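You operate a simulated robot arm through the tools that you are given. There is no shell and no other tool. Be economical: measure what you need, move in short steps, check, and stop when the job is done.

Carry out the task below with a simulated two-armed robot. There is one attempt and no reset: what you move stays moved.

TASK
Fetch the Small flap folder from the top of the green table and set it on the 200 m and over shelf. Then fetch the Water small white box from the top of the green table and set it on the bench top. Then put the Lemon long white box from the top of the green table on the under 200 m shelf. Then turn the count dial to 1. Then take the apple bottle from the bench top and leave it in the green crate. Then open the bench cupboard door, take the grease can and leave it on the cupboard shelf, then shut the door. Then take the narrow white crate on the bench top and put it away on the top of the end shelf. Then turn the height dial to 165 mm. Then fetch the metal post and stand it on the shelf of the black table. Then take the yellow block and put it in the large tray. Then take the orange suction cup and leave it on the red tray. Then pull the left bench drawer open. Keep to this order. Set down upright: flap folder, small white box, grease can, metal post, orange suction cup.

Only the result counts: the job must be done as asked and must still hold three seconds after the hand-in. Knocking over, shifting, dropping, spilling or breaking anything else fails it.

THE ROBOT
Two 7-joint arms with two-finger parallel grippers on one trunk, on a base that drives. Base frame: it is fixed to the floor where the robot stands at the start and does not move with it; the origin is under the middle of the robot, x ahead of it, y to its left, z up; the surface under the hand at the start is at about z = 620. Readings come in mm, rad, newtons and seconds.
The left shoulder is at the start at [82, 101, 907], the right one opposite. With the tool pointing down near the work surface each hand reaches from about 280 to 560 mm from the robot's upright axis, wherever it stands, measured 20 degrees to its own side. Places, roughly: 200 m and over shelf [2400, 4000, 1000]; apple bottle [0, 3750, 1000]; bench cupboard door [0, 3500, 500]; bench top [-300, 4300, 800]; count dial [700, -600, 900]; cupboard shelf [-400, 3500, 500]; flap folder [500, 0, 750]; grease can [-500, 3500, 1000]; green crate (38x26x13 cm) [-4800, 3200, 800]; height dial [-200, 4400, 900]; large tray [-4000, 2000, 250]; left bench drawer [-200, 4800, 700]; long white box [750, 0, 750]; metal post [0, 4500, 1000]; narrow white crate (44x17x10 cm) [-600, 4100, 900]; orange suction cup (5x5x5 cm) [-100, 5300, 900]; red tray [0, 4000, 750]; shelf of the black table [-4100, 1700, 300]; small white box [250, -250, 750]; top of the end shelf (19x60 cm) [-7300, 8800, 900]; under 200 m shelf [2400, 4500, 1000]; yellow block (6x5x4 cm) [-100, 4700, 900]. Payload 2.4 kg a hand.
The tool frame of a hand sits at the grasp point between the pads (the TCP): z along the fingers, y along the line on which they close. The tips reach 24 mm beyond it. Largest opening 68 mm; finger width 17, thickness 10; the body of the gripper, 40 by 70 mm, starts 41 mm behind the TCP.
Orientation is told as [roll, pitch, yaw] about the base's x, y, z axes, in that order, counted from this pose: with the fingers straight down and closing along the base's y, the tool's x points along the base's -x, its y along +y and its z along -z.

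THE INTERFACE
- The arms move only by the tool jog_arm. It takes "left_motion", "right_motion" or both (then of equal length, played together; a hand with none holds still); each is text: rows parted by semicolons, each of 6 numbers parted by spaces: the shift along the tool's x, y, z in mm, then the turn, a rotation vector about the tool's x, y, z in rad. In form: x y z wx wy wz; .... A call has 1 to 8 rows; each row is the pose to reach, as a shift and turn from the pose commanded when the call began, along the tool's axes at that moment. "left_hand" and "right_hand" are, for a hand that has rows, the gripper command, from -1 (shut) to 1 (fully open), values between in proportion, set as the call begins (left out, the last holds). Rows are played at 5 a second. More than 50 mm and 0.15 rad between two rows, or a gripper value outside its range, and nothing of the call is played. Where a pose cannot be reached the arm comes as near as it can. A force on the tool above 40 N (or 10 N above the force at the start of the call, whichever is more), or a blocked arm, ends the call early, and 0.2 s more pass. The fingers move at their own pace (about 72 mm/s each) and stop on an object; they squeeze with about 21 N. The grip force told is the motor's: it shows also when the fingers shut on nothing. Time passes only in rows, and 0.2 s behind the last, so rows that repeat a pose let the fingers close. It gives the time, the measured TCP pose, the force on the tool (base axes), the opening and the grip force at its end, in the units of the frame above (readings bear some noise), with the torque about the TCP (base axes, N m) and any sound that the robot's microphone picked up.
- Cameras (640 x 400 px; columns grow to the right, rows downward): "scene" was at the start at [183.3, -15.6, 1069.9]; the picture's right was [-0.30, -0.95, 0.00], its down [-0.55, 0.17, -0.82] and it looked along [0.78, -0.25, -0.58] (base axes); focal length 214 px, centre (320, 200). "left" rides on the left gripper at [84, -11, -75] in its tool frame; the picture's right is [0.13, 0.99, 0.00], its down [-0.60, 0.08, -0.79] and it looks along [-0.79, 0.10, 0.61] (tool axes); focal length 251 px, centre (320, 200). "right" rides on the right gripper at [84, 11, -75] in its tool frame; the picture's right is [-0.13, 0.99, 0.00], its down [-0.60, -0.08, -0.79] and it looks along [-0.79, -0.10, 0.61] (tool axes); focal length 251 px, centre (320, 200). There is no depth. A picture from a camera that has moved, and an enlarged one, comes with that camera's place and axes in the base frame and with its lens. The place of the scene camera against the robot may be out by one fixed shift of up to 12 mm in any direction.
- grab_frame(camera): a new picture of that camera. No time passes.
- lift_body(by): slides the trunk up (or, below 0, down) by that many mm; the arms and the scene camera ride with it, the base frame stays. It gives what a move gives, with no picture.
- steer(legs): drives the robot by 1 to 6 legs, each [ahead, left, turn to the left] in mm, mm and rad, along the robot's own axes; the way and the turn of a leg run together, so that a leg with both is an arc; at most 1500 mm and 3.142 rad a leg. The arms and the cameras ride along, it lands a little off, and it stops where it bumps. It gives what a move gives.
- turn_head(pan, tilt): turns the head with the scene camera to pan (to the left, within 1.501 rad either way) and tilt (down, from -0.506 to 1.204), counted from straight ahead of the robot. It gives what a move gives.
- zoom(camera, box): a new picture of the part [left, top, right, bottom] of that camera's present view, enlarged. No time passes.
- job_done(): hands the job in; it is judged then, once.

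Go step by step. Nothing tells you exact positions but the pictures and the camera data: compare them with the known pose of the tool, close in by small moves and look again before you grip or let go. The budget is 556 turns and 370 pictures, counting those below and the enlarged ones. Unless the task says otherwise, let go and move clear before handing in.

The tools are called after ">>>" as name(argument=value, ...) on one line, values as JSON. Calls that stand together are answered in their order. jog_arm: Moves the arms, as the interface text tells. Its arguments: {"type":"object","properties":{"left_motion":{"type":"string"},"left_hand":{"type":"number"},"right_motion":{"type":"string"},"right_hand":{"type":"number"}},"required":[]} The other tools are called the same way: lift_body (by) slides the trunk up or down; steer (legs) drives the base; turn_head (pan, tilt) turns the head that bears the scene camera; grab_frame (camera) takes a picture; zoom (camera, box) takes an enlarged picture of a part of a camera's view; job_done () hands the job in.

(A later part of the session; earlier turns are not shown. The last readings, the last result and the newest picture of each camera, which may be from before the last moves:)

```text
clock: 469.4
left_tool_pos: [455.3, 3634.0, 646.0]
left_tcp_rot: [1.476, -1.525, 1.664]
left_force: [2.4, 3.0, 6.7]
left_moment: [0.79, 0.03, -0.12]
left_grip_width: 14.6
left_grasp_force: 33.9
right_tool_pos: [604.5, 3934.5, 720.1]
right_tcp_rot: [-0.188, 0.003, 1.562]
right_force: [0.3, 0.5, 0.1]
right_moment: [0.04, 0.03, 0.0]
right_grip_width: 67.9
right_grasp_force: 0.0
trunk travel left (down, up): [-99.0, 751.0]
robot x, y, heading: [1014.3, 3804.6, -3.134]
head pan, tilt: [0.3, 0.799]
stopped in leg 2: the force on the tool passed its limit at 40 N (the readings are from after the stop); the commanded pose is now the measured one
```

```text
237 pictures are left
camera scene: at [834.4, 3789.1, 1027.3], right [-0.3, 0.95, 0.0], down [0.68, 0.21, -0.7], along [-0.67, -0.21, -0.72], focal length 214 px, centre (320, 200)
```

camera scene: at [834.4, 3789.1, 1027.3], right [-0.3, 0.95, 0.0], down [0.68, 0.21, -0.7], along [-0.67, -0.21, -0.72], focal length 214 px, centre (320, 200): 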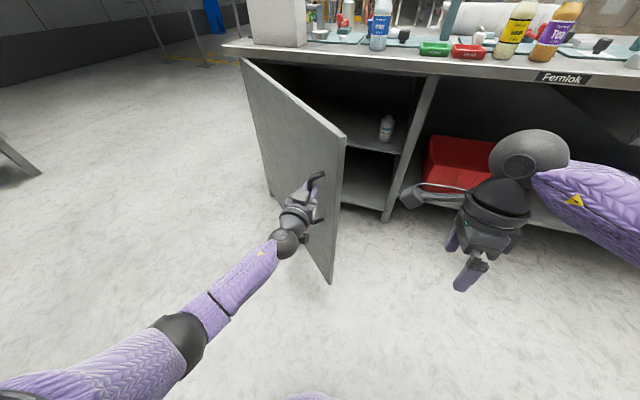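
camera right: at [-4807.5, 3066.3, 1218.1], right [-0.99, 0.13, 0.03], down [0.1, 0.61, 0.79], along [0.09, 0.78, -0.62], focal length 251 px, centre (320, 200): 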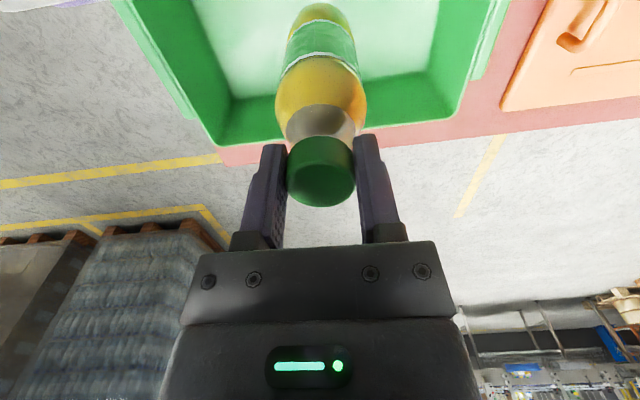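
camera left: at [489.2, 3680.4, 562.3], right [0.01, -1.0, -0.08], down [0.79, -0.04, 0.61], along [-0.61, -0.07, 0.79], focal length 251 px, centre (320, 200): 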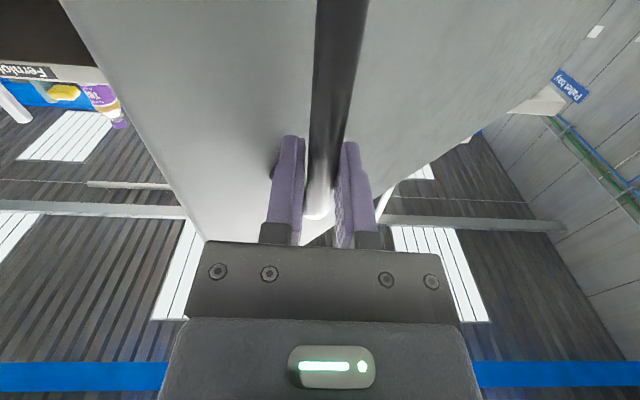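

The door is about 48° open and the grip now resists. I'll release, move the hand to the inner side of the door and push it wider.

>>> jog_arm(left_motion="0 0 0 0 0 0; 0 0 0 0 0 0; 0 0 0 0 0 0", left_hand=1)

>>> steer(legs=[[-110, 0, 0], [0, -190, 0], [150, 0, 0]])

>>> grab_frame(camera="scene")

```text
clock: 470.2
left_tool_pos: [454.1, 3632.8, 643.5]
left_tcp_rot: [1.434, -1.521, 1.705]
left_force: [-0.9, 0.1, -0.4]
left_moment: [0.0, 0.02, 0.01]
left_grip_width: 67.7
left_grasp_force: 0.0
right_tool_pos: [605.2, 3934.1, 720.6]
right_tcp_rot: [-0.187, 0.004, 1.561]
right_force: [0.3, 0.6, 0.4]
right_moment: [0.02, -0.03, 0.01]
right_grip_width: 67.9
right_grasp_force: 0.0
trunk travel left (down, up): [-99.0, 751.0]
robot x, y, heading: [1007.3, 3803.3, -3.141]
head pan, tilt: [0.3, 0.799]
```

```text
clock: 473.5
left_tool_pos: [417.0, 3823.1, 644.1]
left_tcp_rot: [1.437, -1.523, 1.7]
left_force: [-0.2, 0.1, -0.7]
left_moment: [-0.02, 0.04, 0.02]
left_grip_width: 67.8
left_grasp_force: 0.0
right_tool_pos: [567.4, 4126.8, 721.5]
right_tcp_rot: [-0.186, 0.003, 1.557]
right_force: [0.1, -0.7, 0.0]
right_moment: [0.0, 0.0, 0.03]
right_grip_width: 67.9
right_grasp_force: 0.0
trunk travel left (down, up): [-99.0, 751.0]
robot x, y, heading: [967.2, 3993.4, -3.139]
head pan, tilt: [0.3, 0.799]
```

```text
236 pictures are left
camera scene: at [796.1, 3979.8, 1027.2], right [-0.3, 0.95, 0.0], down [0.68, 0.21, -0.7], along [-0.67, -0.21, -0.72], focal length 214 px, centre (320, 200)
```

scene: 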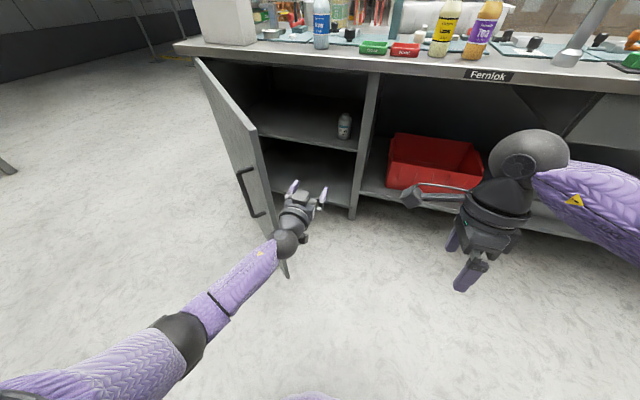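

The hand is now inside. I'll strafe left to push the door wide.

>>> steer(legs=[[0, 150, 0], [0, 150, 0]])

>>> grab_frame(camera="scene")

```text
clock: 475.8
left_tool_pos: [416.3, 3525.6, 644.8]
left_tcp_rot: [1.435, -1.522, 1.702]
left_force: [0.2, 0.3, -0.1]
left_moment: [-0.01, 0.0, -0.01]
left_grip_width: 68.2
left_grasp_force: 0.0
right_tool_pos: [567.9, 3826.6, 721.9]
right_tcp_rot: [-0.187, 0.003, 1.558]
right_force: [-0.4, -0.2, -0.1]
right_moment: [0.0, 0.01, 0.03]
right_grip_width: 67.9
right_grasp_force: 0.0
trunk travel left (down, up): [-99.0, 751.0]
robot x, y, heading: [969.1, 3693.5, 3.138]
head pan, tilt: [0.3, 0.799]
```

```text
235 pictures are left
camera scene: at [796.1, 3679.8, 1027.2], right [-0.29, 0.96, 0.0], down [0.69, 0.21, -0.7], along [-0.67, -0.21, -0.72], focal length 214 px, centre (320, 200)
```

scene: 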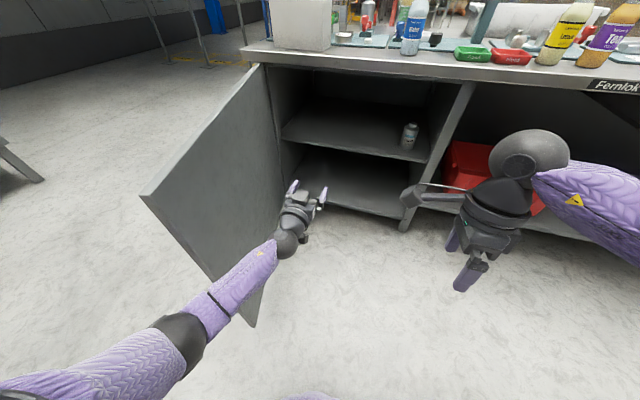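

>>> steer(legs=[[0, 130, 0]])

>>> grab_frame(camera="scene")

```text
clock: 477.1
left_tool_pos: [415.0, 3396.1, 644.1]
left_tcp_rot: [1.433, -1.523, 1.701]
left_force: [0.1, 0.4, -1.0]
left_moment: [-0.02, 0.01, 0.01]
left_grip_width: 67.9
left_grasp_force: 0.1
right_tool_pos: [568.0, 3697.8, 721.2]
right_tcp_rot: [-0.187, 0.002, 1.555]
right_force: [-0.6, -0.7, 0.3]
right_moment: [0.0, 0.03, -0.03]
right_grip_width: 68.3
right_grasp_force: 0.0
trunk travel left (down, up): [-99.0, 751.0]
robot x, y, heading: [973.4, 3565.8, 3.138]
head pan, tilt: [0.3, 0.799]
```

```text
234 pictures are left
camera scene: at [795.8, 3551.2, 1027.2], right [-0.29, 0.96, 0.0], down [0.69, 0.21, -0.7], along [-0.67, -0.2, -0.72], focal length 214 px, centre (320, 200)
```

scene: 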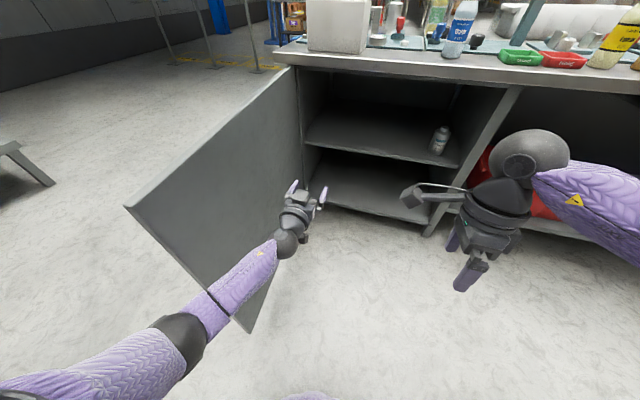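

The door is open about 90° and a shelf at z≈500 is visible inside. Now I'll go round to the bench's west side for the grease can.

>>> steer(legs=[[-480, 0, 0], [0, 1140, 0], [1450, 0, 0], [1450, 0, 0], [0, 0, 3.14]])

>>> lift_body(by=280)

>>> turn_head(pan=0.7, tilt=0.4)

>>> grab_frame(camera="scene")

```text
clock: 506.2
left_tool_pos: [-888.3, 2569.3, 644.6]
left_tcp_rot: [1.433, -1.522, -1.444]
left_force: [-1.2, -0.4, -0.1]
left_moment: [-0.02, -0.02, -0.01]
left_grip_width: 67.8
left_grasp_force: 0.0
right_tool_pos: [-1041.6, 2268.3, 719.8]
right_tcp_rot: [-0.186, 0.004, -1.59]
right_force: [0.0, -0.6, -0.7]
right_moment: [-0.01, 0.0, 0.0]
right_grip_width: 68.1
right_grasp_force: 0.1
trunk travel left (down, up): [-99.0, 751.0]
robot x, y, heading: [-1443.6, 2407.2, -0.009]
head pan, tilt: [0.3, 0.799]
```

```text
clock: 509.1
left_tool_pos: [-889.2, 2569.0, 923.9]
left_tcp_rot: [1.427, -1.522, -1.437]
left_force: [0.0, 0.6, -0.6]
left_moment: [-0.05, -0.01, 0.02]
left_grip_width: 68.2
left_grasp_force: 0.0
right_tool_pos: [-1041.5, 2268.8, 1000.9]
right_tcp_rot: [-0.188, 0.003, -1.589]
right_force: [0.1, -0.1, -0.2]
right_moment: [0.0, 0.01, 0.0]
right_grip_width: 68.1
right_grasp_force: 0.0
trunk travel left (down, up): [-379.0, 471.0]
robot x, y, heading: [-1449.3, 2406.5, -0.01]
head pan, tilt: [0.3, 0.799]
```

```text
clock: 509.9
left_tool_pos: [-887.8, 2569.2, 925.3]
left_tcp_rot: [1.435, -1.522, -1.445]
left_force: [0.3, 0.5, 0.3]
left_moment: [-0.02, -0.01, 0.02]
left_grip_width: 67.6
left_grasp_force: 0.0
right_tool_pos: [-1041.7, 2268.4, 1001.2]
right_tcp_rot: [-0.187, 0.003, -1.59]
right_force: [1.5, 0.3, 0.1]
right_moment: [-0.01, 0.03, -0.01]
right_grip_width: 67.9
right_grasp_force: 0.0
trunk travel left (down, up): [-379.0, 471.0]
robot x, y, heading: [-1442.6, 2403.8, -0.007]
head pan, tilt: [0.7, 0.4]
```

```text
233 pictures are left
camera scene: at [-1333.6, 2473.9, 1347.5], right [0.64, -0.77, 0.0], down [-0.3, -0.25, -0.92], along [0.71, 0.59, -0.39], focal length 214 px, centre (320, 200)
```

scene: 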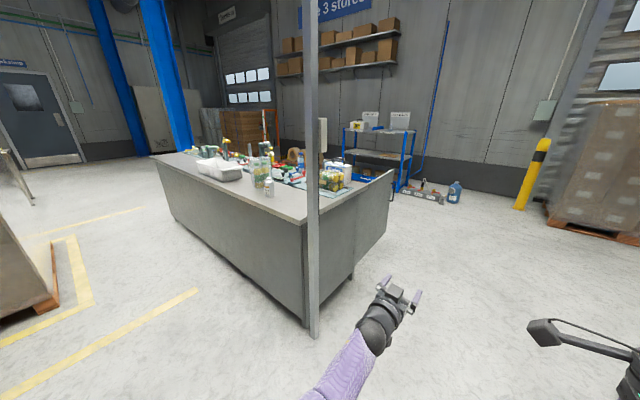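

The grease can stands near the west edge at about [-585, 3515]. I'll tilt the left hand to about 33° below horizontal and move alongside.

>>> jog_arm(left_motion="-5 0 0 0 0.13 0; -10 0 0 0 0.26 0; -15 0 0 0 0.39 0; -20 0 0 0 0.52 0")

>>> steer(legs=[[0, 970, 0.008], [200, 0, 0]])

>>> turn_head(pan=0.2, tilt=0.5)

>>> grab_frame(camera="scene")

>>> grab_frame(camera="left")

```text
clock: 510.9
left_tool_pos: [-890.0, 2566.6, 945.3]
left_tcp_rot: [0.098, -1.04, -0.095]
left_force: [-0.1, 0.2, 0.4]
left_moment: [-0.01, 0.02, 0.0]
left_grip_width: 68.0
left_grasp_force: 0.1
right_tool_pos: [-1041.2, 2267.5, 1000.1]
right_tcp_rot: [-0.186, 0.003, -1.589]
right_force: [0.7, 0.1, 0.4]
right_moment: [-0.02, -0.03, 0.02]
right_grip_width: 68.1
right_grasp_force: 0.0
trunk travel left (down, up): [-379.0, 471.0]
robot x, y, heading: [-1446.2, 2405.8, -0.009]
head pan, tilt: [0.7, 0.4]
```

```text
clock: 517.1
left_tool_pos: [-673.9, 3508.7, 943.4]
left_tcp_rot: [0.095, -1.041, -0.105]
left_force: [0.7, 0.1, 0.3]
left_moment: [0.01, -0.02, 0.01]
left_grip_width: 68.0
left_grasp_force: 0.1
right_tool_pos: [-830.2, 3211.5, 1001.2]
right_tcp_rot: [-0.189, 0.003, -1.603]
right_force: [0.6, -0.3, -0.1]
right_moment: [0.01, 0.0, 0.03]
right_grip_width: 68.1
right_grasp_force: 0.0
trunk travel left (down, up): [-379.0, 471.0]
robot x, y, heading: [-1228.9, 3354.9, -0.022]
head pan, tilt: [0.7, 0.4]
```

```text
clock: 518.0
left_tool_pos: [-673.5, 3508.1, 945.1]
left_tcp_rot: [0.095, -1.042, -0.107]
left_force: [0.3, 0.8, -0.9]
left_moment: [-0.03, 0.0, 0.04]
left_grip_width: 67.7
left_grasp_force: 0.1
right_tool_pos: [-829.7, 3212.3, 1000.4]
right_tcp_rot: [-0.188, 0.002, -1.605]
right_force: [-0.3, 0.3, 0.1]
right_moment: [-0.02, 0.05, 0.01]
right_grip_width: 67.9
right_grasp_force: 0.1
trunk travel left (down, up): [-379.0, 471.0]
robot x, y, heading: [-1234.8, 3353.1, -0.018]
head pan, tilt: [0.201, 0.499]
```

```text
232 pictures are left
camera scene: at [-1101.6, 3379.2, 1338.4], right [0.18, -0.98, 0.0], down [-0.47, -0.09, -0.88], along [0.86, 0.16, -0.48], focal length 214 px, centre (320, 200)
```

scene: 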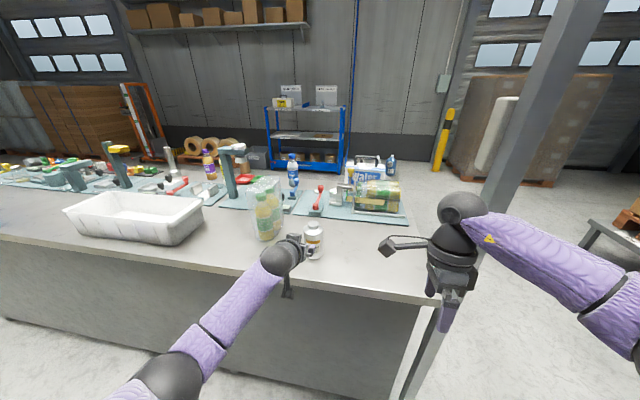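

```text
231 pictures are left
camera left: at [-781.2, 3501.3, 909.7], right [-0.04, 1.0, -0.06], down [-0.38, 0.04, 0.92], along [0.92, 0.06, 0.38], focal length 251 px, centre (320, 200)
```

left: 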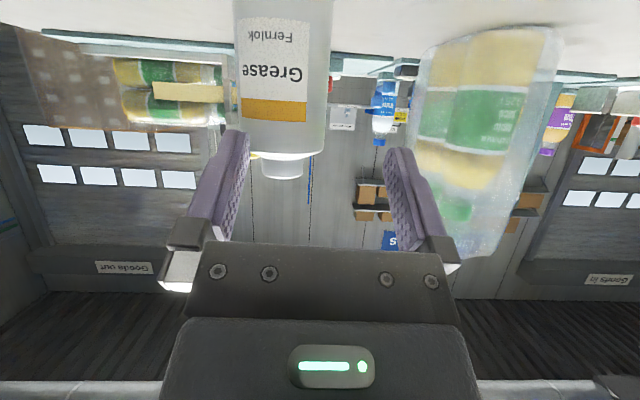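

The can (about 61 mm wide, y≈3486) is right ahead of the hand. I'll level the fingers, shift right 22 mm and lower 28 mm, then check.

>>> jog_arm(left_motion="12 -11 7 0 0 -0.03; 24 -22 14 0 0 -0.058; 24 -22 14 0 0 -0.058", left_hand=1)

>>> grab_frame(camera="left")

>>> zoom(camera="scene", box=[230, 160, 390, 310])

```text
clock: 518.9
left_tool_pos: [-672.2, 3488.2, 916.3]
left_tcp_rot: [-0.004, -1.044, 0.01]
left_force: [-0.1, 0.4, 0.2]
left_moment: [0.01, -0.02, 0.03]
left_grip_width: 68.1
left_grasp_force: 0.0
right_tool_pos: [-830.6, 3212.1, 1000.8]
right_tcp_rot: [-0.188, 0.004, -1.606]
right_force: [-0.8, -0.7, -0.8]
right_moment: [0.0, 0.01, 0.0]
right_grip_width: 68.0
right_grasp_force: 0.1
trunk travel left (down, up): [-379.0, 471.0]
robot x, y, heading: [-1232.4, 3353.5, -0.022]
head pan, tilt: [0.201, 0.499]
```

```text
230 pictures are left
camera left: at [-781.2, 3476.1, 882.2], right [-0.07, 0.99, -0.11], down [-0.38, 0.08, 0.92], along [0.92, 0.11, 0.37], focal length 251 px, centre (320, 200)
```

left: 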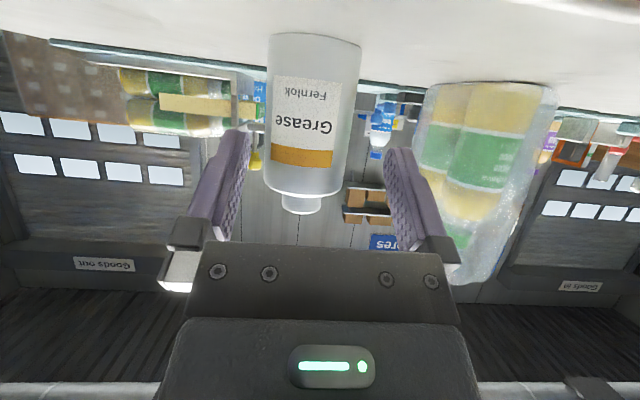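

```text
2.67 times, centred on (310, 235) of scene
camera zoom: at [-1101.6, 3379.1, 1338.4], right [0.18, -0.98, 0.0], down [-0.47, -0.09, -0.88], along [0.86, 0.16, -0.48], focal length 572 px, centre (347, 107)
```

zoom: 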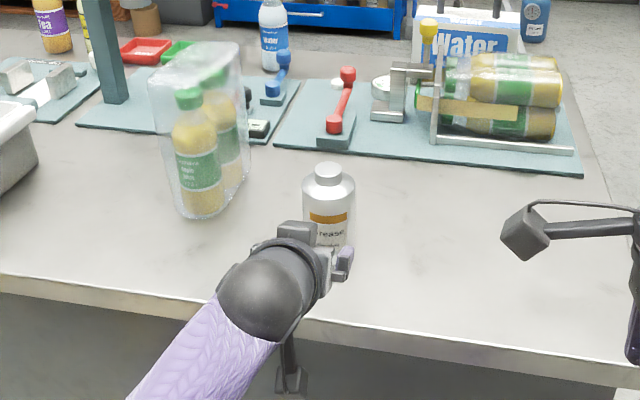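

Centred within 4 mm; I'll correct that and advance around the can.

>>> jog_arm(left_motion="0 -4 0 0 0 0; -12 -4 21 0 0 0; -24 -4 42 0 0 0; -35 -4 60 0 0 0; -35 -4 60 0 0 0")

>>> grab_frame(camera="left")

>>> zoom(camera="scene", box=[230, 160, 390, 310])

```text
clock: 520.0
left_tool_pos: [-615.8, 3483.0, 916.4]
left_tcp_rot: [-0.002, -1.045, 0.005]
left_force: [0.9, -0.5, 0.7]
left_moment: [0.01, 0.01, -0.02]
left_grip_width: 68.2
left_grasp_force: 0.1
left hand out of reach, approached as far as the arm can: row 4, 5
right_tool_pos: [-829.3, 3211.4, 999.6]
right_tcp_rot: [-0.186, 0.002, -1.604]
right_force: [0.2, -0.8, -0.8]
right_moment: [0.0, 0.01, -0.01]
right_grip_width: 67.9
right_grasp_force: 0.0
trunk travel left (down, up): [-379.0, 471.0]
robot x, y, heading: [-1229.7, 3352.4, -0.019]
head pan, tilt: [0.201, 0.499]
```

```text
228 pictures are left
camera left: at [-721.9, 3471.8, 882.1], right [-0.07, 0.99, -0.11], down [-0.38, 0.08, 0.92], along [0.92, 0.11, 0.38], focal length 251 px, centre (320, 200)
```

left: 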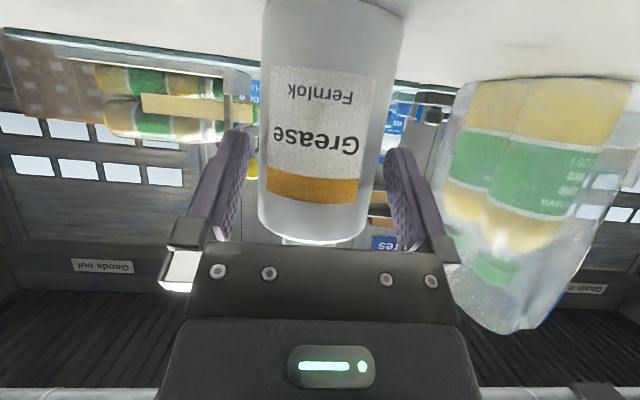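

```text
2.67 times, centred on (310, 235) of scene
camera zoom: at [-1101.5, 3378.9, 1338.4], right [0.18, -0.98, 0.0], down [-0.47, -0.09, -0.88], along [0.86, 0.16, -0.48], focal length 572 px, centre (347, 107)
```

zoom: 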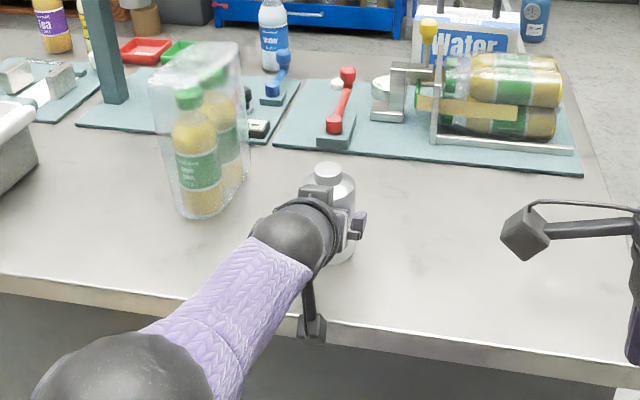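

The arm is at its limit, so I'll nudge the base 18 mm ahead and close.

>>> steer(legs=[[18, 0, 0]])

>>> jog_arm(left_motion="0 0 0 0 0 0; 0 0 0 0 0 0; 0 0 0 0 0 0", left_hand=-1)

>>> grab_frame(camera="left")

```text
clock: 520.8
left_tool_pos: [-596.6, 3483.4, 915.6]
left_tcp_rot: [0.0, -1.045, 0.007]
left_force: [0.9, -0.1, -0.4]
left_moment: [-0.01, 0.0, 0.0]
left_grip_width: 68.1
left_grasp_force: 0.0
right_tool_pos: [-812.0, 3211.7, 1000.0]
right_tcp_rot: [-0.188, 0.005, -1.602]
right_force: [0.4, -0.6, 0.4]
right_moment: [0.01, 0.01, 0.02]
right_grip_width: 67.9
right_grasp_force: 0.1
trunk travel left (down, up): [-379.0, 471.0]
robot x, y, heading: [-1209.2, 3350.3, -0.02]
head pan, tilt: [0.201, 0.499]
```

```text
clock: 521.6
left_tool_pos: [-597.5, 3484.5, 916.1]
left_tcp_rot: [-0.002, -1.046, 0.006]
left_force: [-1.4, -0.2, 0.7]
left_moment: [0.06, 0.1, 0.04]
left_grip_width: 61.0
left_grasp_force: 21.4
right_tool_pos: [-812.2, 3211.2, 1001.0]
right_tcp_rot: [-0.187, 0.003, -1.604]
right_force: [-0.2, -0.1, -0.4]
right_moment: [-0.05, -0.01, 0.02]
right_grip_width: 67.7
right_grasp_force: 0.0
trunk travel left (down, up): [-379.0, 471.0]
robot x, y, heading: [-1211.2, 3354.2, -0.021]
head pan, tilt: [0.201, 0.499]
```

```text
226 pictures are left
camera left: at [-704.3, 3472.0, 881.8], right [-0.07, 0.99, -0.11], down [-0.38, 0.08, 0.92], along [0.92, 0.11, 0.37], focal length 251 px, centre (320, 200)
```

left: 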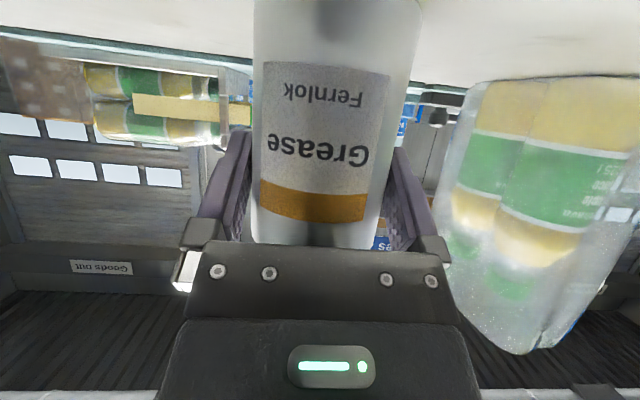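

The can is gripped at 61 mm. Lifting with the trunk, then backing away.

>>> lift_body(by=100)

>>> steer(legs=[[-350, 0, 0]])

>>> grab_frame(camera="scene")

>>> grab_frame(camera="left")

```text
clock: 523.0
left_tool_pos: [-597.3, 3485.1, 1035.4]
left_tcp_rot: [-0.005, -1.075, 0.008]
left_force: [-0.4, -0.7, -3.7]
left_moment: [-0.01, -0.01, -0.01]
left_grip_width: 61.2
left_grasp_force: 20.9
right_tool_pos: [-810.2, 3211.6, 1100.0]
right_tcp_rot: [-0.186, 0.003, -1.604]
right_force: [-0.3, 0.3, -0.1]
right_moment: [0.0, 0.0, 0.0]
right_grip_width: 68.1
right_grasp_force: 0.1
trunk travel left (down, up): [-479.0, 371.0]
robot x, y, heading: [-1211.6, 3348.7, -0.012]
head pan, tilt: [0.201, 0.499]
```

```text
clock: 525.2
left_tool_pos: [-951.6, 3492.2, 1034.8]
left_tcp_rot: [-0.006, -1.077, 0.011]
left_force: [-0.2, 0.8, -3.6]
left_moment: [0.02, 0.06, 0.01]
left_grip_width: 60.6
left_grasp_force: 21.1
right_tool_pos: [-1164.6, 3218.3, 1101.0]
right_tcp_rot: [-0.188, 0.005, -1.599]
right_force: [-0.2, 0.5, 0.3]
right_moment: [0.03, 0.0, 0.01]
right_grip_width: 68.0
right_grasp_force: 0.1
trunk travel left (down, up): [-479.0, 371.0]
robot x, y, heading: [-1565.6, 3360.7, -0.012]
head pan, tilt: [0.201, 0.499]
```

```text
225 pictures are left
camera scene: at [-1449.4, 3385.6, 1439.0], right [0.18, -0.98, 0.0], down [-0.47, -0.09, -0.88], along [0.86, 0.16, -0.48], focal length 214 px, centre (320, 200)
```

scene: 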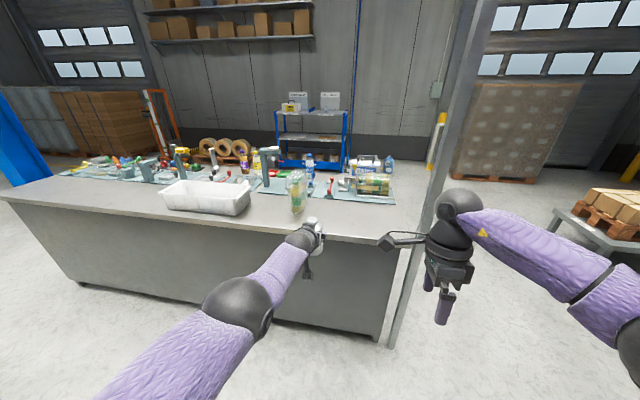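

```text
224 pictures are left
camera left: at [-1057.7, 3479.7, 998.3], right [-0.07, 0.99, -0.12], down [-0.41, 0.08, 0.91], along [0.91, 0.11, 0.4], focal length 251 px, centre (320, 200)
```

left: 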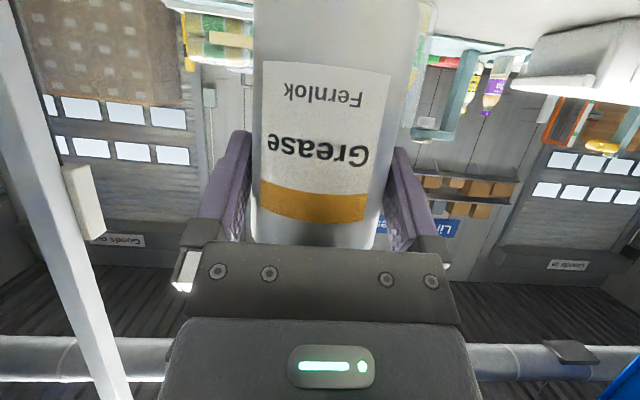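

The can is held upright. I'll carry it round to the open cupboard on the east side.

>>> steer(legs=[[0, -930, 0.012], [1480, 0, 0], [1480, 0, 0], [0, 0, 3.14]])

>>> lift_body(by=-400)

>>> turn_head(pan=0.0, tilt=0.5)

>>> grab_frame(camera="scene")

```text
clock: 551.1
left_tool_pos: [742.5, 2327.5, 1035.8]
left_tcp_rot: [-0.007, -1.077, 3.12]
left_force: [0.6, -0.3, -4.3]
left_moment: [0.04, -0.02, 0.01]
left_grip_width: 61.1
left_grasp_force: 21.2
right_tool_pos: [964.1, 2594.6, 1100.4]
right_tcp_rot: [-0.186, 0.003, 1.509]
right_force: [-0.9, -0.3, -0.3]
right_moment: [0.0, -0.02, -0.02]
right_grip_width: 67.7
right_grasp_force: 0.1
trunk travel left (down, up): [-479.0, 371.0]
robot x, y, heading: [1362.6, 2441.9, 3.098]
head pan, tilt: [0.201, 0.499]
```

```text
clock: 554.9
left_tool_pos: [743.2, 2327.1, 635.0]
left_tcp_rot: [-0.005, -1.076, 3.119]
left_force: [-0.2, 0.3, -3.8]
left_moment: [-0.01, -0.05, 0.0]
left_grip_width: 61.1
left_grasp_force: 20.7
right_tool_pos: [964.3, 2595.5, 700.5]
right_tcp_rot: [-0.186, 0.002, 1.508]
right_force: [-0.7, 0.5, 0.3]
right_moment: [-0.04, 0.0, -0.01]
right_grip_width: 67.8
right_grasp_force: 0.1
trunk travel left (down, up): [-79.0, 771.0]
robot x, y, heading: [1361.0, 2439.7, 3.096]
head pan, tilt: [0.201, 0.499]
```

```text
clock: 555.7
left_tool_pos: [743.2, 2328.5, 635.4]
left_tcp_rot: [-0.005, -1.076, 3.118]
left_force: [-0.8, 0.8, -3.2]
left_moment: [-0.01, 0.0, 0.02]
left_grip_width: 61.3
left_grasp_force: 21.2
right_tool_pos: [965.0, 2594.3, 700.7]
right_tcp_rot: [-0.187, 0.003, 1.508]
right_force: [-0.8, 0.4, 0.4]
right_moment: [0.01, -0.03, 0.01]
right_grip_width: 68.0
right_grasp_force: 0.1
trunk travel left (down, up): [-79.0, 771.0]
robot x, y, heading: [1361.6, 2443.3, 3.097]
head pan, tilt: [0.0, 0.499]
```

```text
223 pictures are left
camera scene: at [1165.6, 2462.0, 1032.3], right [0.05, 1.0, 0.0], down [0.48, -0.02, -0.88], along [-0.88, 0.04, -0.48], focal length 214 px, centre (320, 200)
```

scene: 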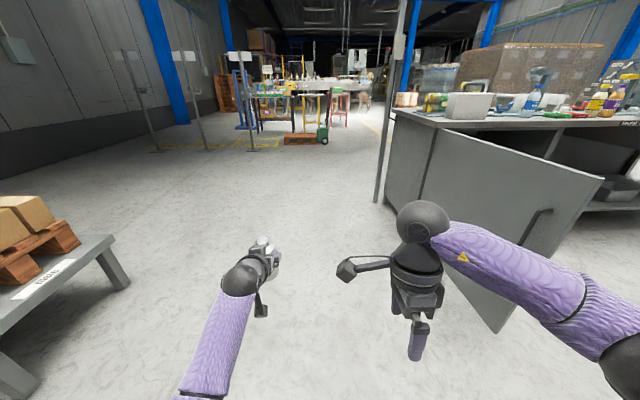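

I'll back up for clearance past the door end, square up and strafe north in front of the open cupboard.

>>> steer(legs=[[-220, 0, 0.045], [0, -1265, 0]])

>>> turn_head(pan=0.15, tilt=0.5)

>>> grab_frame(camera="scene")

```text
clock: 563.4
left_tool_pos: [959.9, 3548.8, 635.0]
left_tcp_rot: [-0.005, -1.078, -3.088]
left_force: [-0.6, 0.5, -3.1]
left_moment: [-0.01, -0.04, 0.0]
left_grip_width: 61.0
left_grasp_force: 21.2
right_tool_pos: [1160.6, 3829.9, 701.6]
right_tcp_rot: [-0.186, 0.002, 1.586]
right_force: [-0.8, -0.5, -0.2]
right_moment: [0.02, 0.04, 0.0]
right_grip_width: 68.0
right_grasp_force: 0.0
trunk travel left (down, up): [-79.0, 771.0]
robot x, y, heading: [1568.5, 3705.6, -3.117]
head pan, tilt: [0.0, 0.499]
```

```text
clock: 564.0
left_tool_pos: [960.8, 3547.2, 635.9]
left_tcp_rot: [-0.008, -1.074, -3.088]
left_force: [-0.8, 0.8, -4.2]
left_moment: [0.0, -0.01, -0.01]
left_grip_width: 60.9
left_grasp_force: 20.7
right_tool_pos: [1160.9, 3829.5, 700.9]
right_tcp_rot: [-0.188, 0.004, 1.585]
right_force: [-0.5, -0.3, 0.5]
right_moment: [0.03, 0.01, 0.02]
right_grip_width: 67.8
right_grasp_force: 0.1
trunk travel left (down, up): [-79.0, 771.0]
robot x, y, heading: [1568.4, 3707.2, -3.116]
head pan, tilt: [0.15, 0.499]
```

```text
222 pictures are left
camera scene: at [1373.6, 3700.4, 1032.3], right [-0.18, 0.98, 0.0], down [0.47, 0.08, -0.88], along [-0.86, -0.15, -0.48], focal length 214 px, centre (320, 200)
```

scene: 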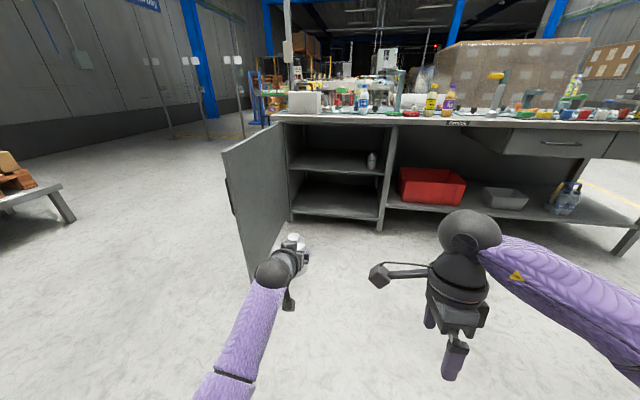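

>>> steer(legs=[[0, 0, -0.026], [840, 0, 0]])

>>> turn_head(pan=0.25, tilt=0.7)

>>> grab_frame(camera="scene")

>>> grab_frame(camera="left")

```text
clock: 568.9
left_tool_pos: [113.1, 3564.3, 635.5]
left_tcp_rot: [-0.005, -1.075, -3.116]
left_force: [0.4, -0.2, -3.2]
left_moment: [-0.01, -0.07, 0.0]
left_grip_width: 61.1
left_grasp_force: 21.3
right_tool_pos: [321.9, 3842.5, 701.1]
right_tcp_rot: [-0.186, 0.004, 1.557]
right_force: [-0.1, -0.5, 0.3]
right_moment: [0.04, 0.02, -0.03]
right_grip_width: 68.0
right_grasp_force: 0.1
trunk travel left (down, up): [-79.0, 771.0]
robot x, y, heading: [722.1, 3710.1, 3.141]
head pan, tilt: [0.15, 0.499]
```

```text
clock: 569.6
left_tool_pos: [112.7, 3563.7, 635.7]
left_tcp_rot: [-0.004, -1.075, -3.116]
left_force: [0.1, -0.4, -4.6]
left_moment: [0.01, -0.06, 0.02]
left_grip_width: 61.2
left_grasp_force: 20.8
right_tool_pos: [322.1, 3842.2, 700.4]
right_tcp_rot: [-0.188, 0.003, 1.557]
right_force: [-0.2, 0.4, 0.0]
right_moment: [-0.01, 0.02, -0.05]
right_grip_width: 67.7
right_grasp_force: 0.2
trunk travel left (down, up): [-79.0, 771.0]
robot x, y, heading: [728.2, 3708.4, 3.144]
head pan, tilt: [0.25, 0.7]
```

```text
221 pictures are left
camera scene: at [537.7, 3698.2, 1014.6], right [-0.25, 0.97, 0.0], down [0.62, 0.16, -0.76], along [-0.74, -0.19, -0.64], focal length 214 px, centre (320, 200)
```

scene: 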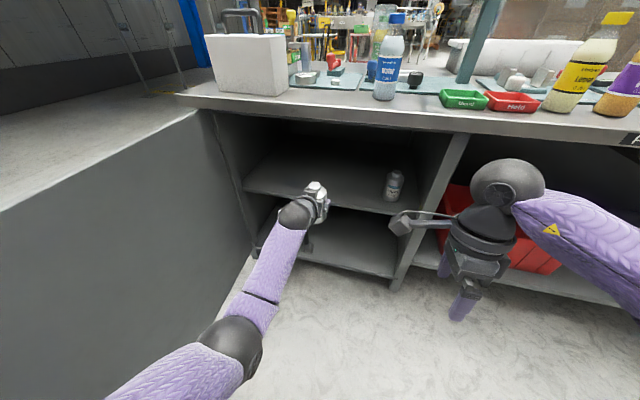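

```text
220 pictures are left
camera left: at [218.2, 3577.5, 597.7], right [0.08, -0.99, -0.12], down [0.41, -0.07, 0.91], along [-0.91, -0.12, 0.4], focal length 251 px, centre (320, 200)
```

left: 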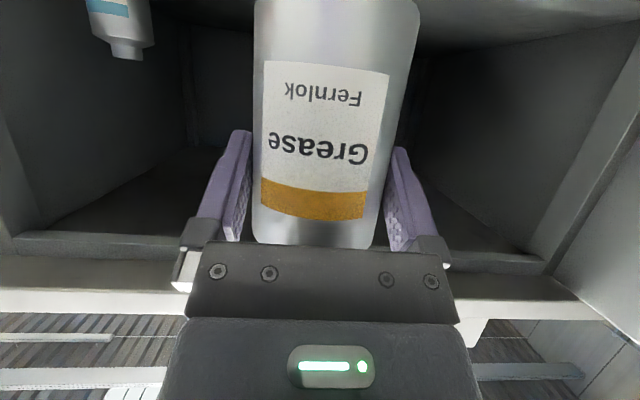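

The cupboard header rail is at z≈755, so I'll lower 35 mm first, then move in.

>>> lift_body(by=-38)

>>> steer(legs=[[130, 0, 0]])

>>> grab_frame(camera="scene")

>>> grab_frame(camera="left")

```text
clock: 570.4
left_tool_pos: [113.3, 3565.8, 596.7]
left_tcp_rot: [-0.005, -1.077, -3.113]
left_force: [0.0, 0.2, -4.3]
left_moment: [-0.02, -0.05, 0.0]
left_grip_width: 61.0
left_grasp_force: 20.2
right_tool_pos: [320.9, 3841.4, 663.7]
right_tcp_rot: [-0.188, 0.003, 1.558]
right_force: [-0.5, -0.8, -0.3]
right_moment: [-0.04, 0.0, 0.03]
right_grip_width: 67.8
right_grasp_force: 0.1
trunk travel left (down, up): [-41.0, 809.0]
robot x, y, heading: [724.9, 3710.4, 3.144]
head pan, tilt: [0.25, 0.7]
```

```text
clock: 571.7
left_tool_pos: [-17.9, 3565.2, 597.5]
left_tcp_rot: [-0.006, -1.076, -3.115]
left_force: [0.5, -0.2, -3.3]
left_moment: [0.0, -0.03, 0.02]
left_grip_width: 60.8
left_grasp_force: 20.8
right_tool_pos: [189.9, 3842.0, 662.2]
right_tcp_rot: [-0.186, 0.003, 1.558]
right_force: [0.5, 0.1, 0.0]
right_moment: [-0.02, 0.01, 0.0]
right_grip_width: 67.8
right_grasp_force: 0.0
trunk travel left (down, up): [-41.0, 809.0]
robot x, y, heading: [592.5, 3706.5, 3.136]
head pan, tilt: [0.25, 0.7]
```

```text
219 pictures are left
camera scene: at [392.8, 3698.4, 974.9], right [-0.25, 0.97, 0.0], down [0.62, 0.16, -0.76], along [-0.74, -0.19, -0.64], focal length 214 px, centre (320, 200)
```

scene: 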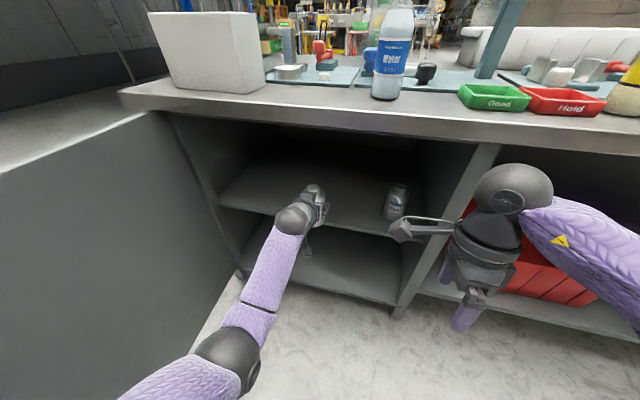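

```text
218 pictures are left
camera left: at [86.8, 3577.7, 559.8], right [0.08, -0.99, -0.12], down [0.41, -0.07, 0.91], along [-0.91, -0.12, 0.4], focal length 251 px, centre (320, 200)
```

left: 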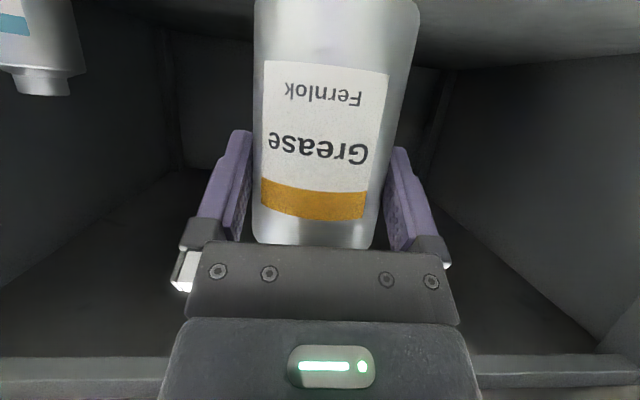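

>>> steer(legs=[[100, 0, 0]])

>>> zoom(camera="scene", box=[180, 120, 440, 310])

```text
clock: 572.9
left_tool_pos: [-118.5, 3564.2, 596.9]
left_tcp_rot: [-0.005, -1.076, -3.114]
left_force: [0.0, -0.5, -3.8]
left_moment: [0.01, -0.04, 0.03]
left_grip_width: 61.0
left_grasp_force: 21.3
right_tool_pos: [89.5, 3841.8, 662.6]
right_tcp_rot: [-0.185, 0.005, 1.558]
right_force: [0.5, -0.6, 0.1]
right_moment: [-0.01, 0.01, -0.01]
right_grip_width: 67.9
right_grasp_force: 0.1
trunk travel left (down, up): [-41.0, 809.0]
robot x, y, heading: [494.4, 3709.8, 3.143]
head pan, tilt: [0.25, 0.7]
```

```text
2.11 times, centred on (310, 215) of scene
camera zoom: at [293.0, 3698.3, 974.9], right [-0.25, 0.97, 0.0], down [0.62, 0.16, -0.76], along [-0.74, -0.19, -0.64], focal length 452 px, centre (341, 168)
```

zoom: 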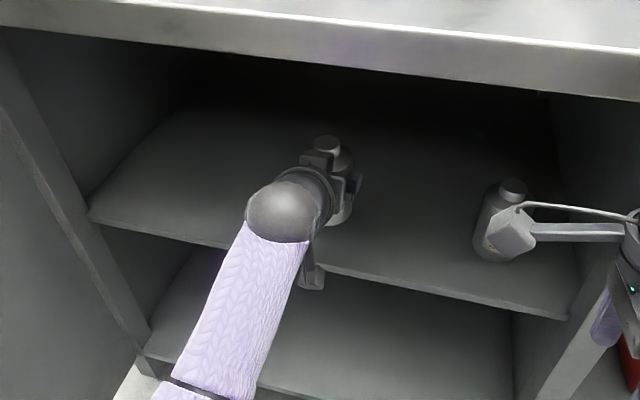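

The can is over the shelf. I'll straighten the tilt and lower slowly until contact.

>>> jog_arm(left_motion="0 0 0 0 0.015 0; 0 0 0 0 0.03 0")

>>> lift_body(by=-18)

>>> lift_body(by=-5)

>>> grab_frame(camera="left")

```text
clock: 573.5
left_tool_pos: [-118.0, 3565.9, 596.8]
left_tcp_rot: [-0.007, -1.047, -3.113]
left_force: [0.4, 0.5, -2.7]
left_moment: [-0.02, -0.01, 0.0]
left_grip_width: 61.2
left_grasp_force: 21.4
right_tool_pos: [90.8, 3842.1, 662.2]
right_tcp_rot: [-0.186, 0.002, 1.558]
right_force: [-0.7, 0.4, -0.2]
right_moment: [0.0, -0.03, -0.02]
right_grip_width: 67.9
right_grasp_force: 0.0
trunk travel left (down, up): [-41.0, 809.0]
robot x, y, heading: [494.3, 3710.2, 3.142]
head pan, tilt: [0.25, 0.7]
```

```text
clock: 574.1
left_tool_pos: [-119.0, 3564.9, 579.7]
left_tcp_rot: [-0.003, -1.045, -3.113]
left_force: [0.8, 1.0, -3.2]
left_moment: [0.01, -0.01, 0.02]
left_grip_width: 60.8
left_grasp_force: 20.7
right_tool_pos: [90.0, 3841.2, 644.1]
right_tcp_rot: [-0.187, 0.005, 1.557]
right_force: [0.1, 0.4, 0.0]
right_moment: [-0.02, 0.0, 0.02]
right_grip_width: 68.0
right_grasp_force: 0.1
trunk travel left (down, up): [-23.0, 827.0]
robot x, y, heading: [496.6, 3704.8, 3.141]
head pan, tilt: [0.25, 0.7]
```

```text
clock: 574.7
left_tool_pos: [-118.4, 3564.5, 573.5]
left_tcp_rot: [-0.004, -1.044, -3.116]
left_force: [-0.6, 0.5, -3.9]
left_moment: [0.0, -0.09, 0.01]
left_grip_width: 60.9
left_grasp_force: 20.9
right_tool_pos: [89.2, 3841.8, 639.5]
right_tcp_rot: [-0.186, 0.005, 1.558]
right_force: [0.3, 0.3, 0.0]
right_moment: [-0.01, -0.04, -0.01]
right_grip_width: 67.8
right_grasp_force: 0.1
trunk travel left (down, up): [-18.0, 832.0]
robot x, y, heading: [495.1, 3707.4, 3.145]
head pan, tilt: [0.25, 0.7]
```

```text
216 pictures are left
camera left: at [-11.8, 3577.5, 539.8], right [0.09, -0.99, -0.11], down [0.38, -0.07, 0.92], along [-0.92, -0.12, 0.37], focal length 251 px, centre (320, 200)
```

left: 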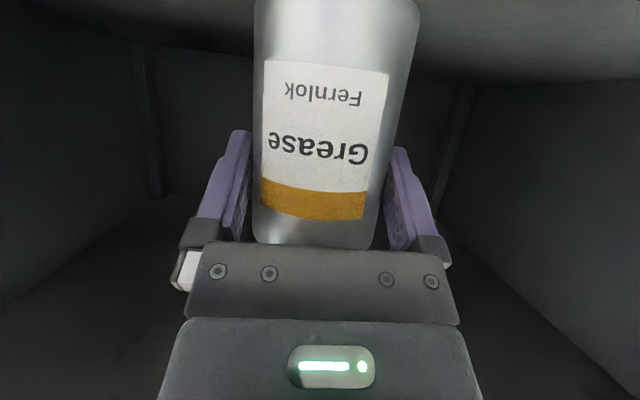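

>>> lift_body(by=-5)

>>> lift_body(by=-4)

>>> zoom(camera="scene", box=[180, 120, 440, 310])

```text
clock: 575.2
left_tool_pos: [-117.9, 3565.1, 568.2]
left_tcp_rot: [-0.004, -1.048, -3.115]
left_force: [0.3, -0.2, -4.5]
left_moment: [-0.02, -0.06, 0.0]
left_grip_width: 61.1
left_grasp_force: 20.7
right_tool_pos: [90.4, 3842.3, 634.5]
right_tcp_rot: [-0.186, 0.002, 1.558]
right_force: [-0.9, -0.1, -0.1]
right_moment: [-0.01, 0.0, 0.0]
right_grip_width: 67.9
right_grasp_force: 0.0
trunk travel left (down, up): [-13.0, 837.0]
robot x, y, heading: [491.6, 3708.0, 3.139]
head pan, tilt: [0.25, 0.7]
```

```text
clock: 575.7
left_tool_pos: [-117.7, 3564.1, 565.0]
left_tcp_rot: [-0.003, -1.046, -3.114]
left_force: [-0.5, 0.4, -4.5]
left_moment: [-0.02, -0.03, 0.02]
left_grip_width: 61.1
left_grasp_force: 21.2
right_tool_pos: [90.2, 3841.4, 631.2]
right_tcp_rot: [-0.188, 0.002, 1.557]
right_force: [0.1, 0.1, 0.1]
right_moment: [0.0, 0.02, -0.01]
right_grip_width: 67.9
right_grasp_force: 0.1
trunk travel left (down, up): [-9.0, 841.0]
robot x, y, heading: [492.7, 3709.7, 3.139]
head pan, tilt: [0.25, 0.7]
```

```text
2.11 times, centred on (310, 215) of scene
camera zoom: at [280.8, 3698.3, 941.2], right [-0.25, 0.97, 0.0], down [0.62, 0.16, -0.76], along [-0.74, -0.19, -0.64], focal length 452 px, centre (341, 168)
```

zoom: 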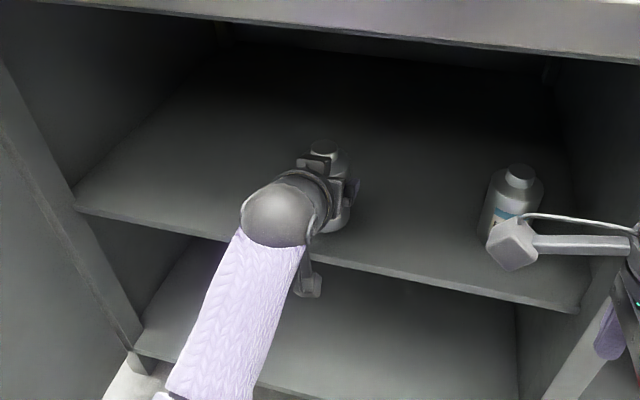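

>>> jog_arm(left_motion="1.7 0 1 0 0 0; 3.5 0 2 0 0 0; 5.2 0 3 0 0 0")

>>> jog_arm(left_motion="1.7 0 1 0 0 0; 3.5 0 2 0 0 0; 5.2 0 3 0 0 0")

```text
clock: 576.5
left_tool_pos: [-119.3, 3564.5, 558.7]
left_tcp_rot: [-0.007, -1.046, -3.116]
left_force: [-0.8, 0.9, -3.6]
left_moment: [0.04, 0.0, 0.0]
left_grip_width: 60.9
left_grasp_force: 21.0
right_tool_pos: [90.1, 3841.7, 630.7]
right_tcp_rot: [-0.187, 0.003, 1.557]
right_force: [0.5, 0.2, -0.8]
right_moment: [0.01, 0.0, 0.01]
right_grip_width: 67.9
right_grasp_force: 0.0
trunk travel left (down, up): [-9.0, 841.0]
robot x, y, heading: [496.7, 3704.1, 3.141]
head pan, tilt: [0.25, 0.7]
```

```text
clock: 577.3
left_tool_pos: [-118.4, 3564.9, 551.8]
left_tcp_rot: [-0.003, -1.046, -3.115]
left_force: [-0.2, 0.3, -4.3]
left_moment: [-0.02, 0.0, 0.03]
left_grip_width: 61.2
left_grasp_force: 20.9
right_tool_pos: [89.5, 3841.8, 629.8]
right_tcp_rot: [-0.188, 0.003, 1.558]
right_force: [-0.1, -0.3, 1.0]
right_moment: [0.01, -0.04, 0.02]
right_grip_width: 68.0
right_grasp_force: 0.1
trunk travel left (down, up): [-9.0, 841.0]
robot x, y, heading: [492.1, 3708.6, 3.141]
head pan, tilt: [0.25, 0.7]
```

No contact yet; the shelf's front edge appears to be around x≈-65, z≈480. I'll rise a bit and go 45 mm deeper for safety before setting down.

>>> jog_arm(left_motion="-8.6 0 -5 0 0 0; -13 0 -7.5 0 0 0")

>>> steer(legs=[[45, 0, 0]])

>>> jog_arm(left_motion="4.3 0 2.5 0 0 0; 8.6 0 5 0 0 0; 13 0 7.5 0 0 0")

>>> jog_arm(left_motion="1.7 0 1 0 0 0; 3.5 0 2 0 0 0; 5.2 0 3 0 0 0")

>>> zoom(camera="scene", box=[180, 120, 440, 310])

```text
clock: 577.9
left_tool_pos: [-118.8, 3565.5, 568.1]
left_tcp_rot: [-0.003, -1.047, -3.114]
left_force: [0.1, -0.2, -3.3]
left_moment: [0.04, -0.02, -0.01]
left_grip_width: 61.1
left_grasp_force: 21.7
right_tool_pos: [89.6, 3841.0, 629.6]
right_tcp_rot: [-0.186, 0.005, 1.556]
right_force: [0.7, -0.2, -0.2]
right_moment: [0.03, -0.02, 0.0]
right_grip_width: 67.9
right_grasp_force: 0.0
trunk travel left (down, up): [-9.0, 841.0]
robot x, y, heading: [495.5, 3707.5, 3.144]
head pan, tilt: [0.25, 0.7]
```

```text
clock: 579.0
left_tool_pos: [-158.2, 3568.6, 569.2]
left_tcp_rot: [-0.004, -1.044, -3.122]
left_force: [0.2, -0.6, -4.5]
left_moment: [-0.03, -0.03, 0.01]
left_grip_width: 61.0
left_grasp_force: 21.2
right_tool_pos: [53.0, 3843.2, 628.8]
right_tcp_rot: [-0.192, -0.002, 1.564]
right_force: [-0.4, -0.3, 0.6]
right_moment: [0.04, -0.04, 0.0]
right_grip_width: 68.0
right_grasp_force: 0.1
trunk travel left (down, up): [-9.0, 841.0]
robot x, y, heading: [454.2, 3707.0, 3.139]
head pan, tilt: [0.25, 0.7]
stopped in leg 1: the robot was blocked; the commanded pose is now the measured one
```

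```text
clock: 579.8
left_tool_pos: [-158.1, 3569.2, 554.0]
left_tcp_rot: [-0.005, -1.044, -3.122]
left_force: [0.1, 0.7, -3.6]
left_moment: [0.01, -0.01, -0.02]
left_grip_width: 61.0
left_grasp_force: 21.1
right_tool_pos: [53.8, 3842.7, 628.7]
right_tcp_rot: [-0.192, -0.001, 1.564]
right_force: [-0.2, -0.7, -0.7]
right_moment: [0.01, 0.01, -0.01]
right_grip_width: 67.9
right_grasp_force: 0.1
trunk travel left (down, up): [-9.0, 841.0]
robot x, y, heading: [455.2, 3704.3, 3.135]
head pan, tilt: [0.25, 0.7]
```

```text
clock: 580.5
left_tool_pos: [-159.5, 3568.6, 547.9]
left_tcp_rot: [-0.003, -1.045, -3.12]
left_force: [0.0, -0.8, -3.0]
left_moment: [-0.03, -0.05, 0.02]
left_grip_width: 61.1
left_grasp_force: 20.5
right_tool_pos: [53.2, 3843.5, 628.0]
right_tcp_rot: [-0.19, -0.002, 1.564]
right_force: [-0.5, -0.3, -0.3]
right_moment: [0.0, 0.03, 0.02]
right_grip_width: 67.9
right_grasp_force: 0.0
trunk travel left (down, up): [-9.0, 841.0]
robot x, y, heading: [456.7, 3709.2, 3.137]
head pan, tilt: [0.25, 0.7]
```

```text
2.11 times, centred on (310, 215) of scene
camera zoom: at [241.5, 3699.8, 941.5], right [-0.24, 0.97, 0.0], down [0.62, 0.16, -0.77], along [-0.74, -0.19, -0.64], focal length 452 px, centre (341, 168)
```

zoom: 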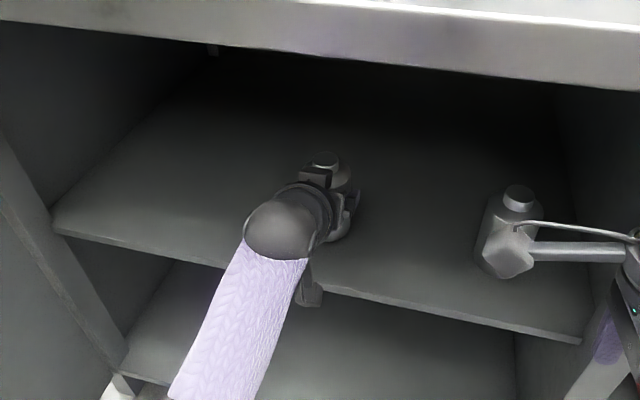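

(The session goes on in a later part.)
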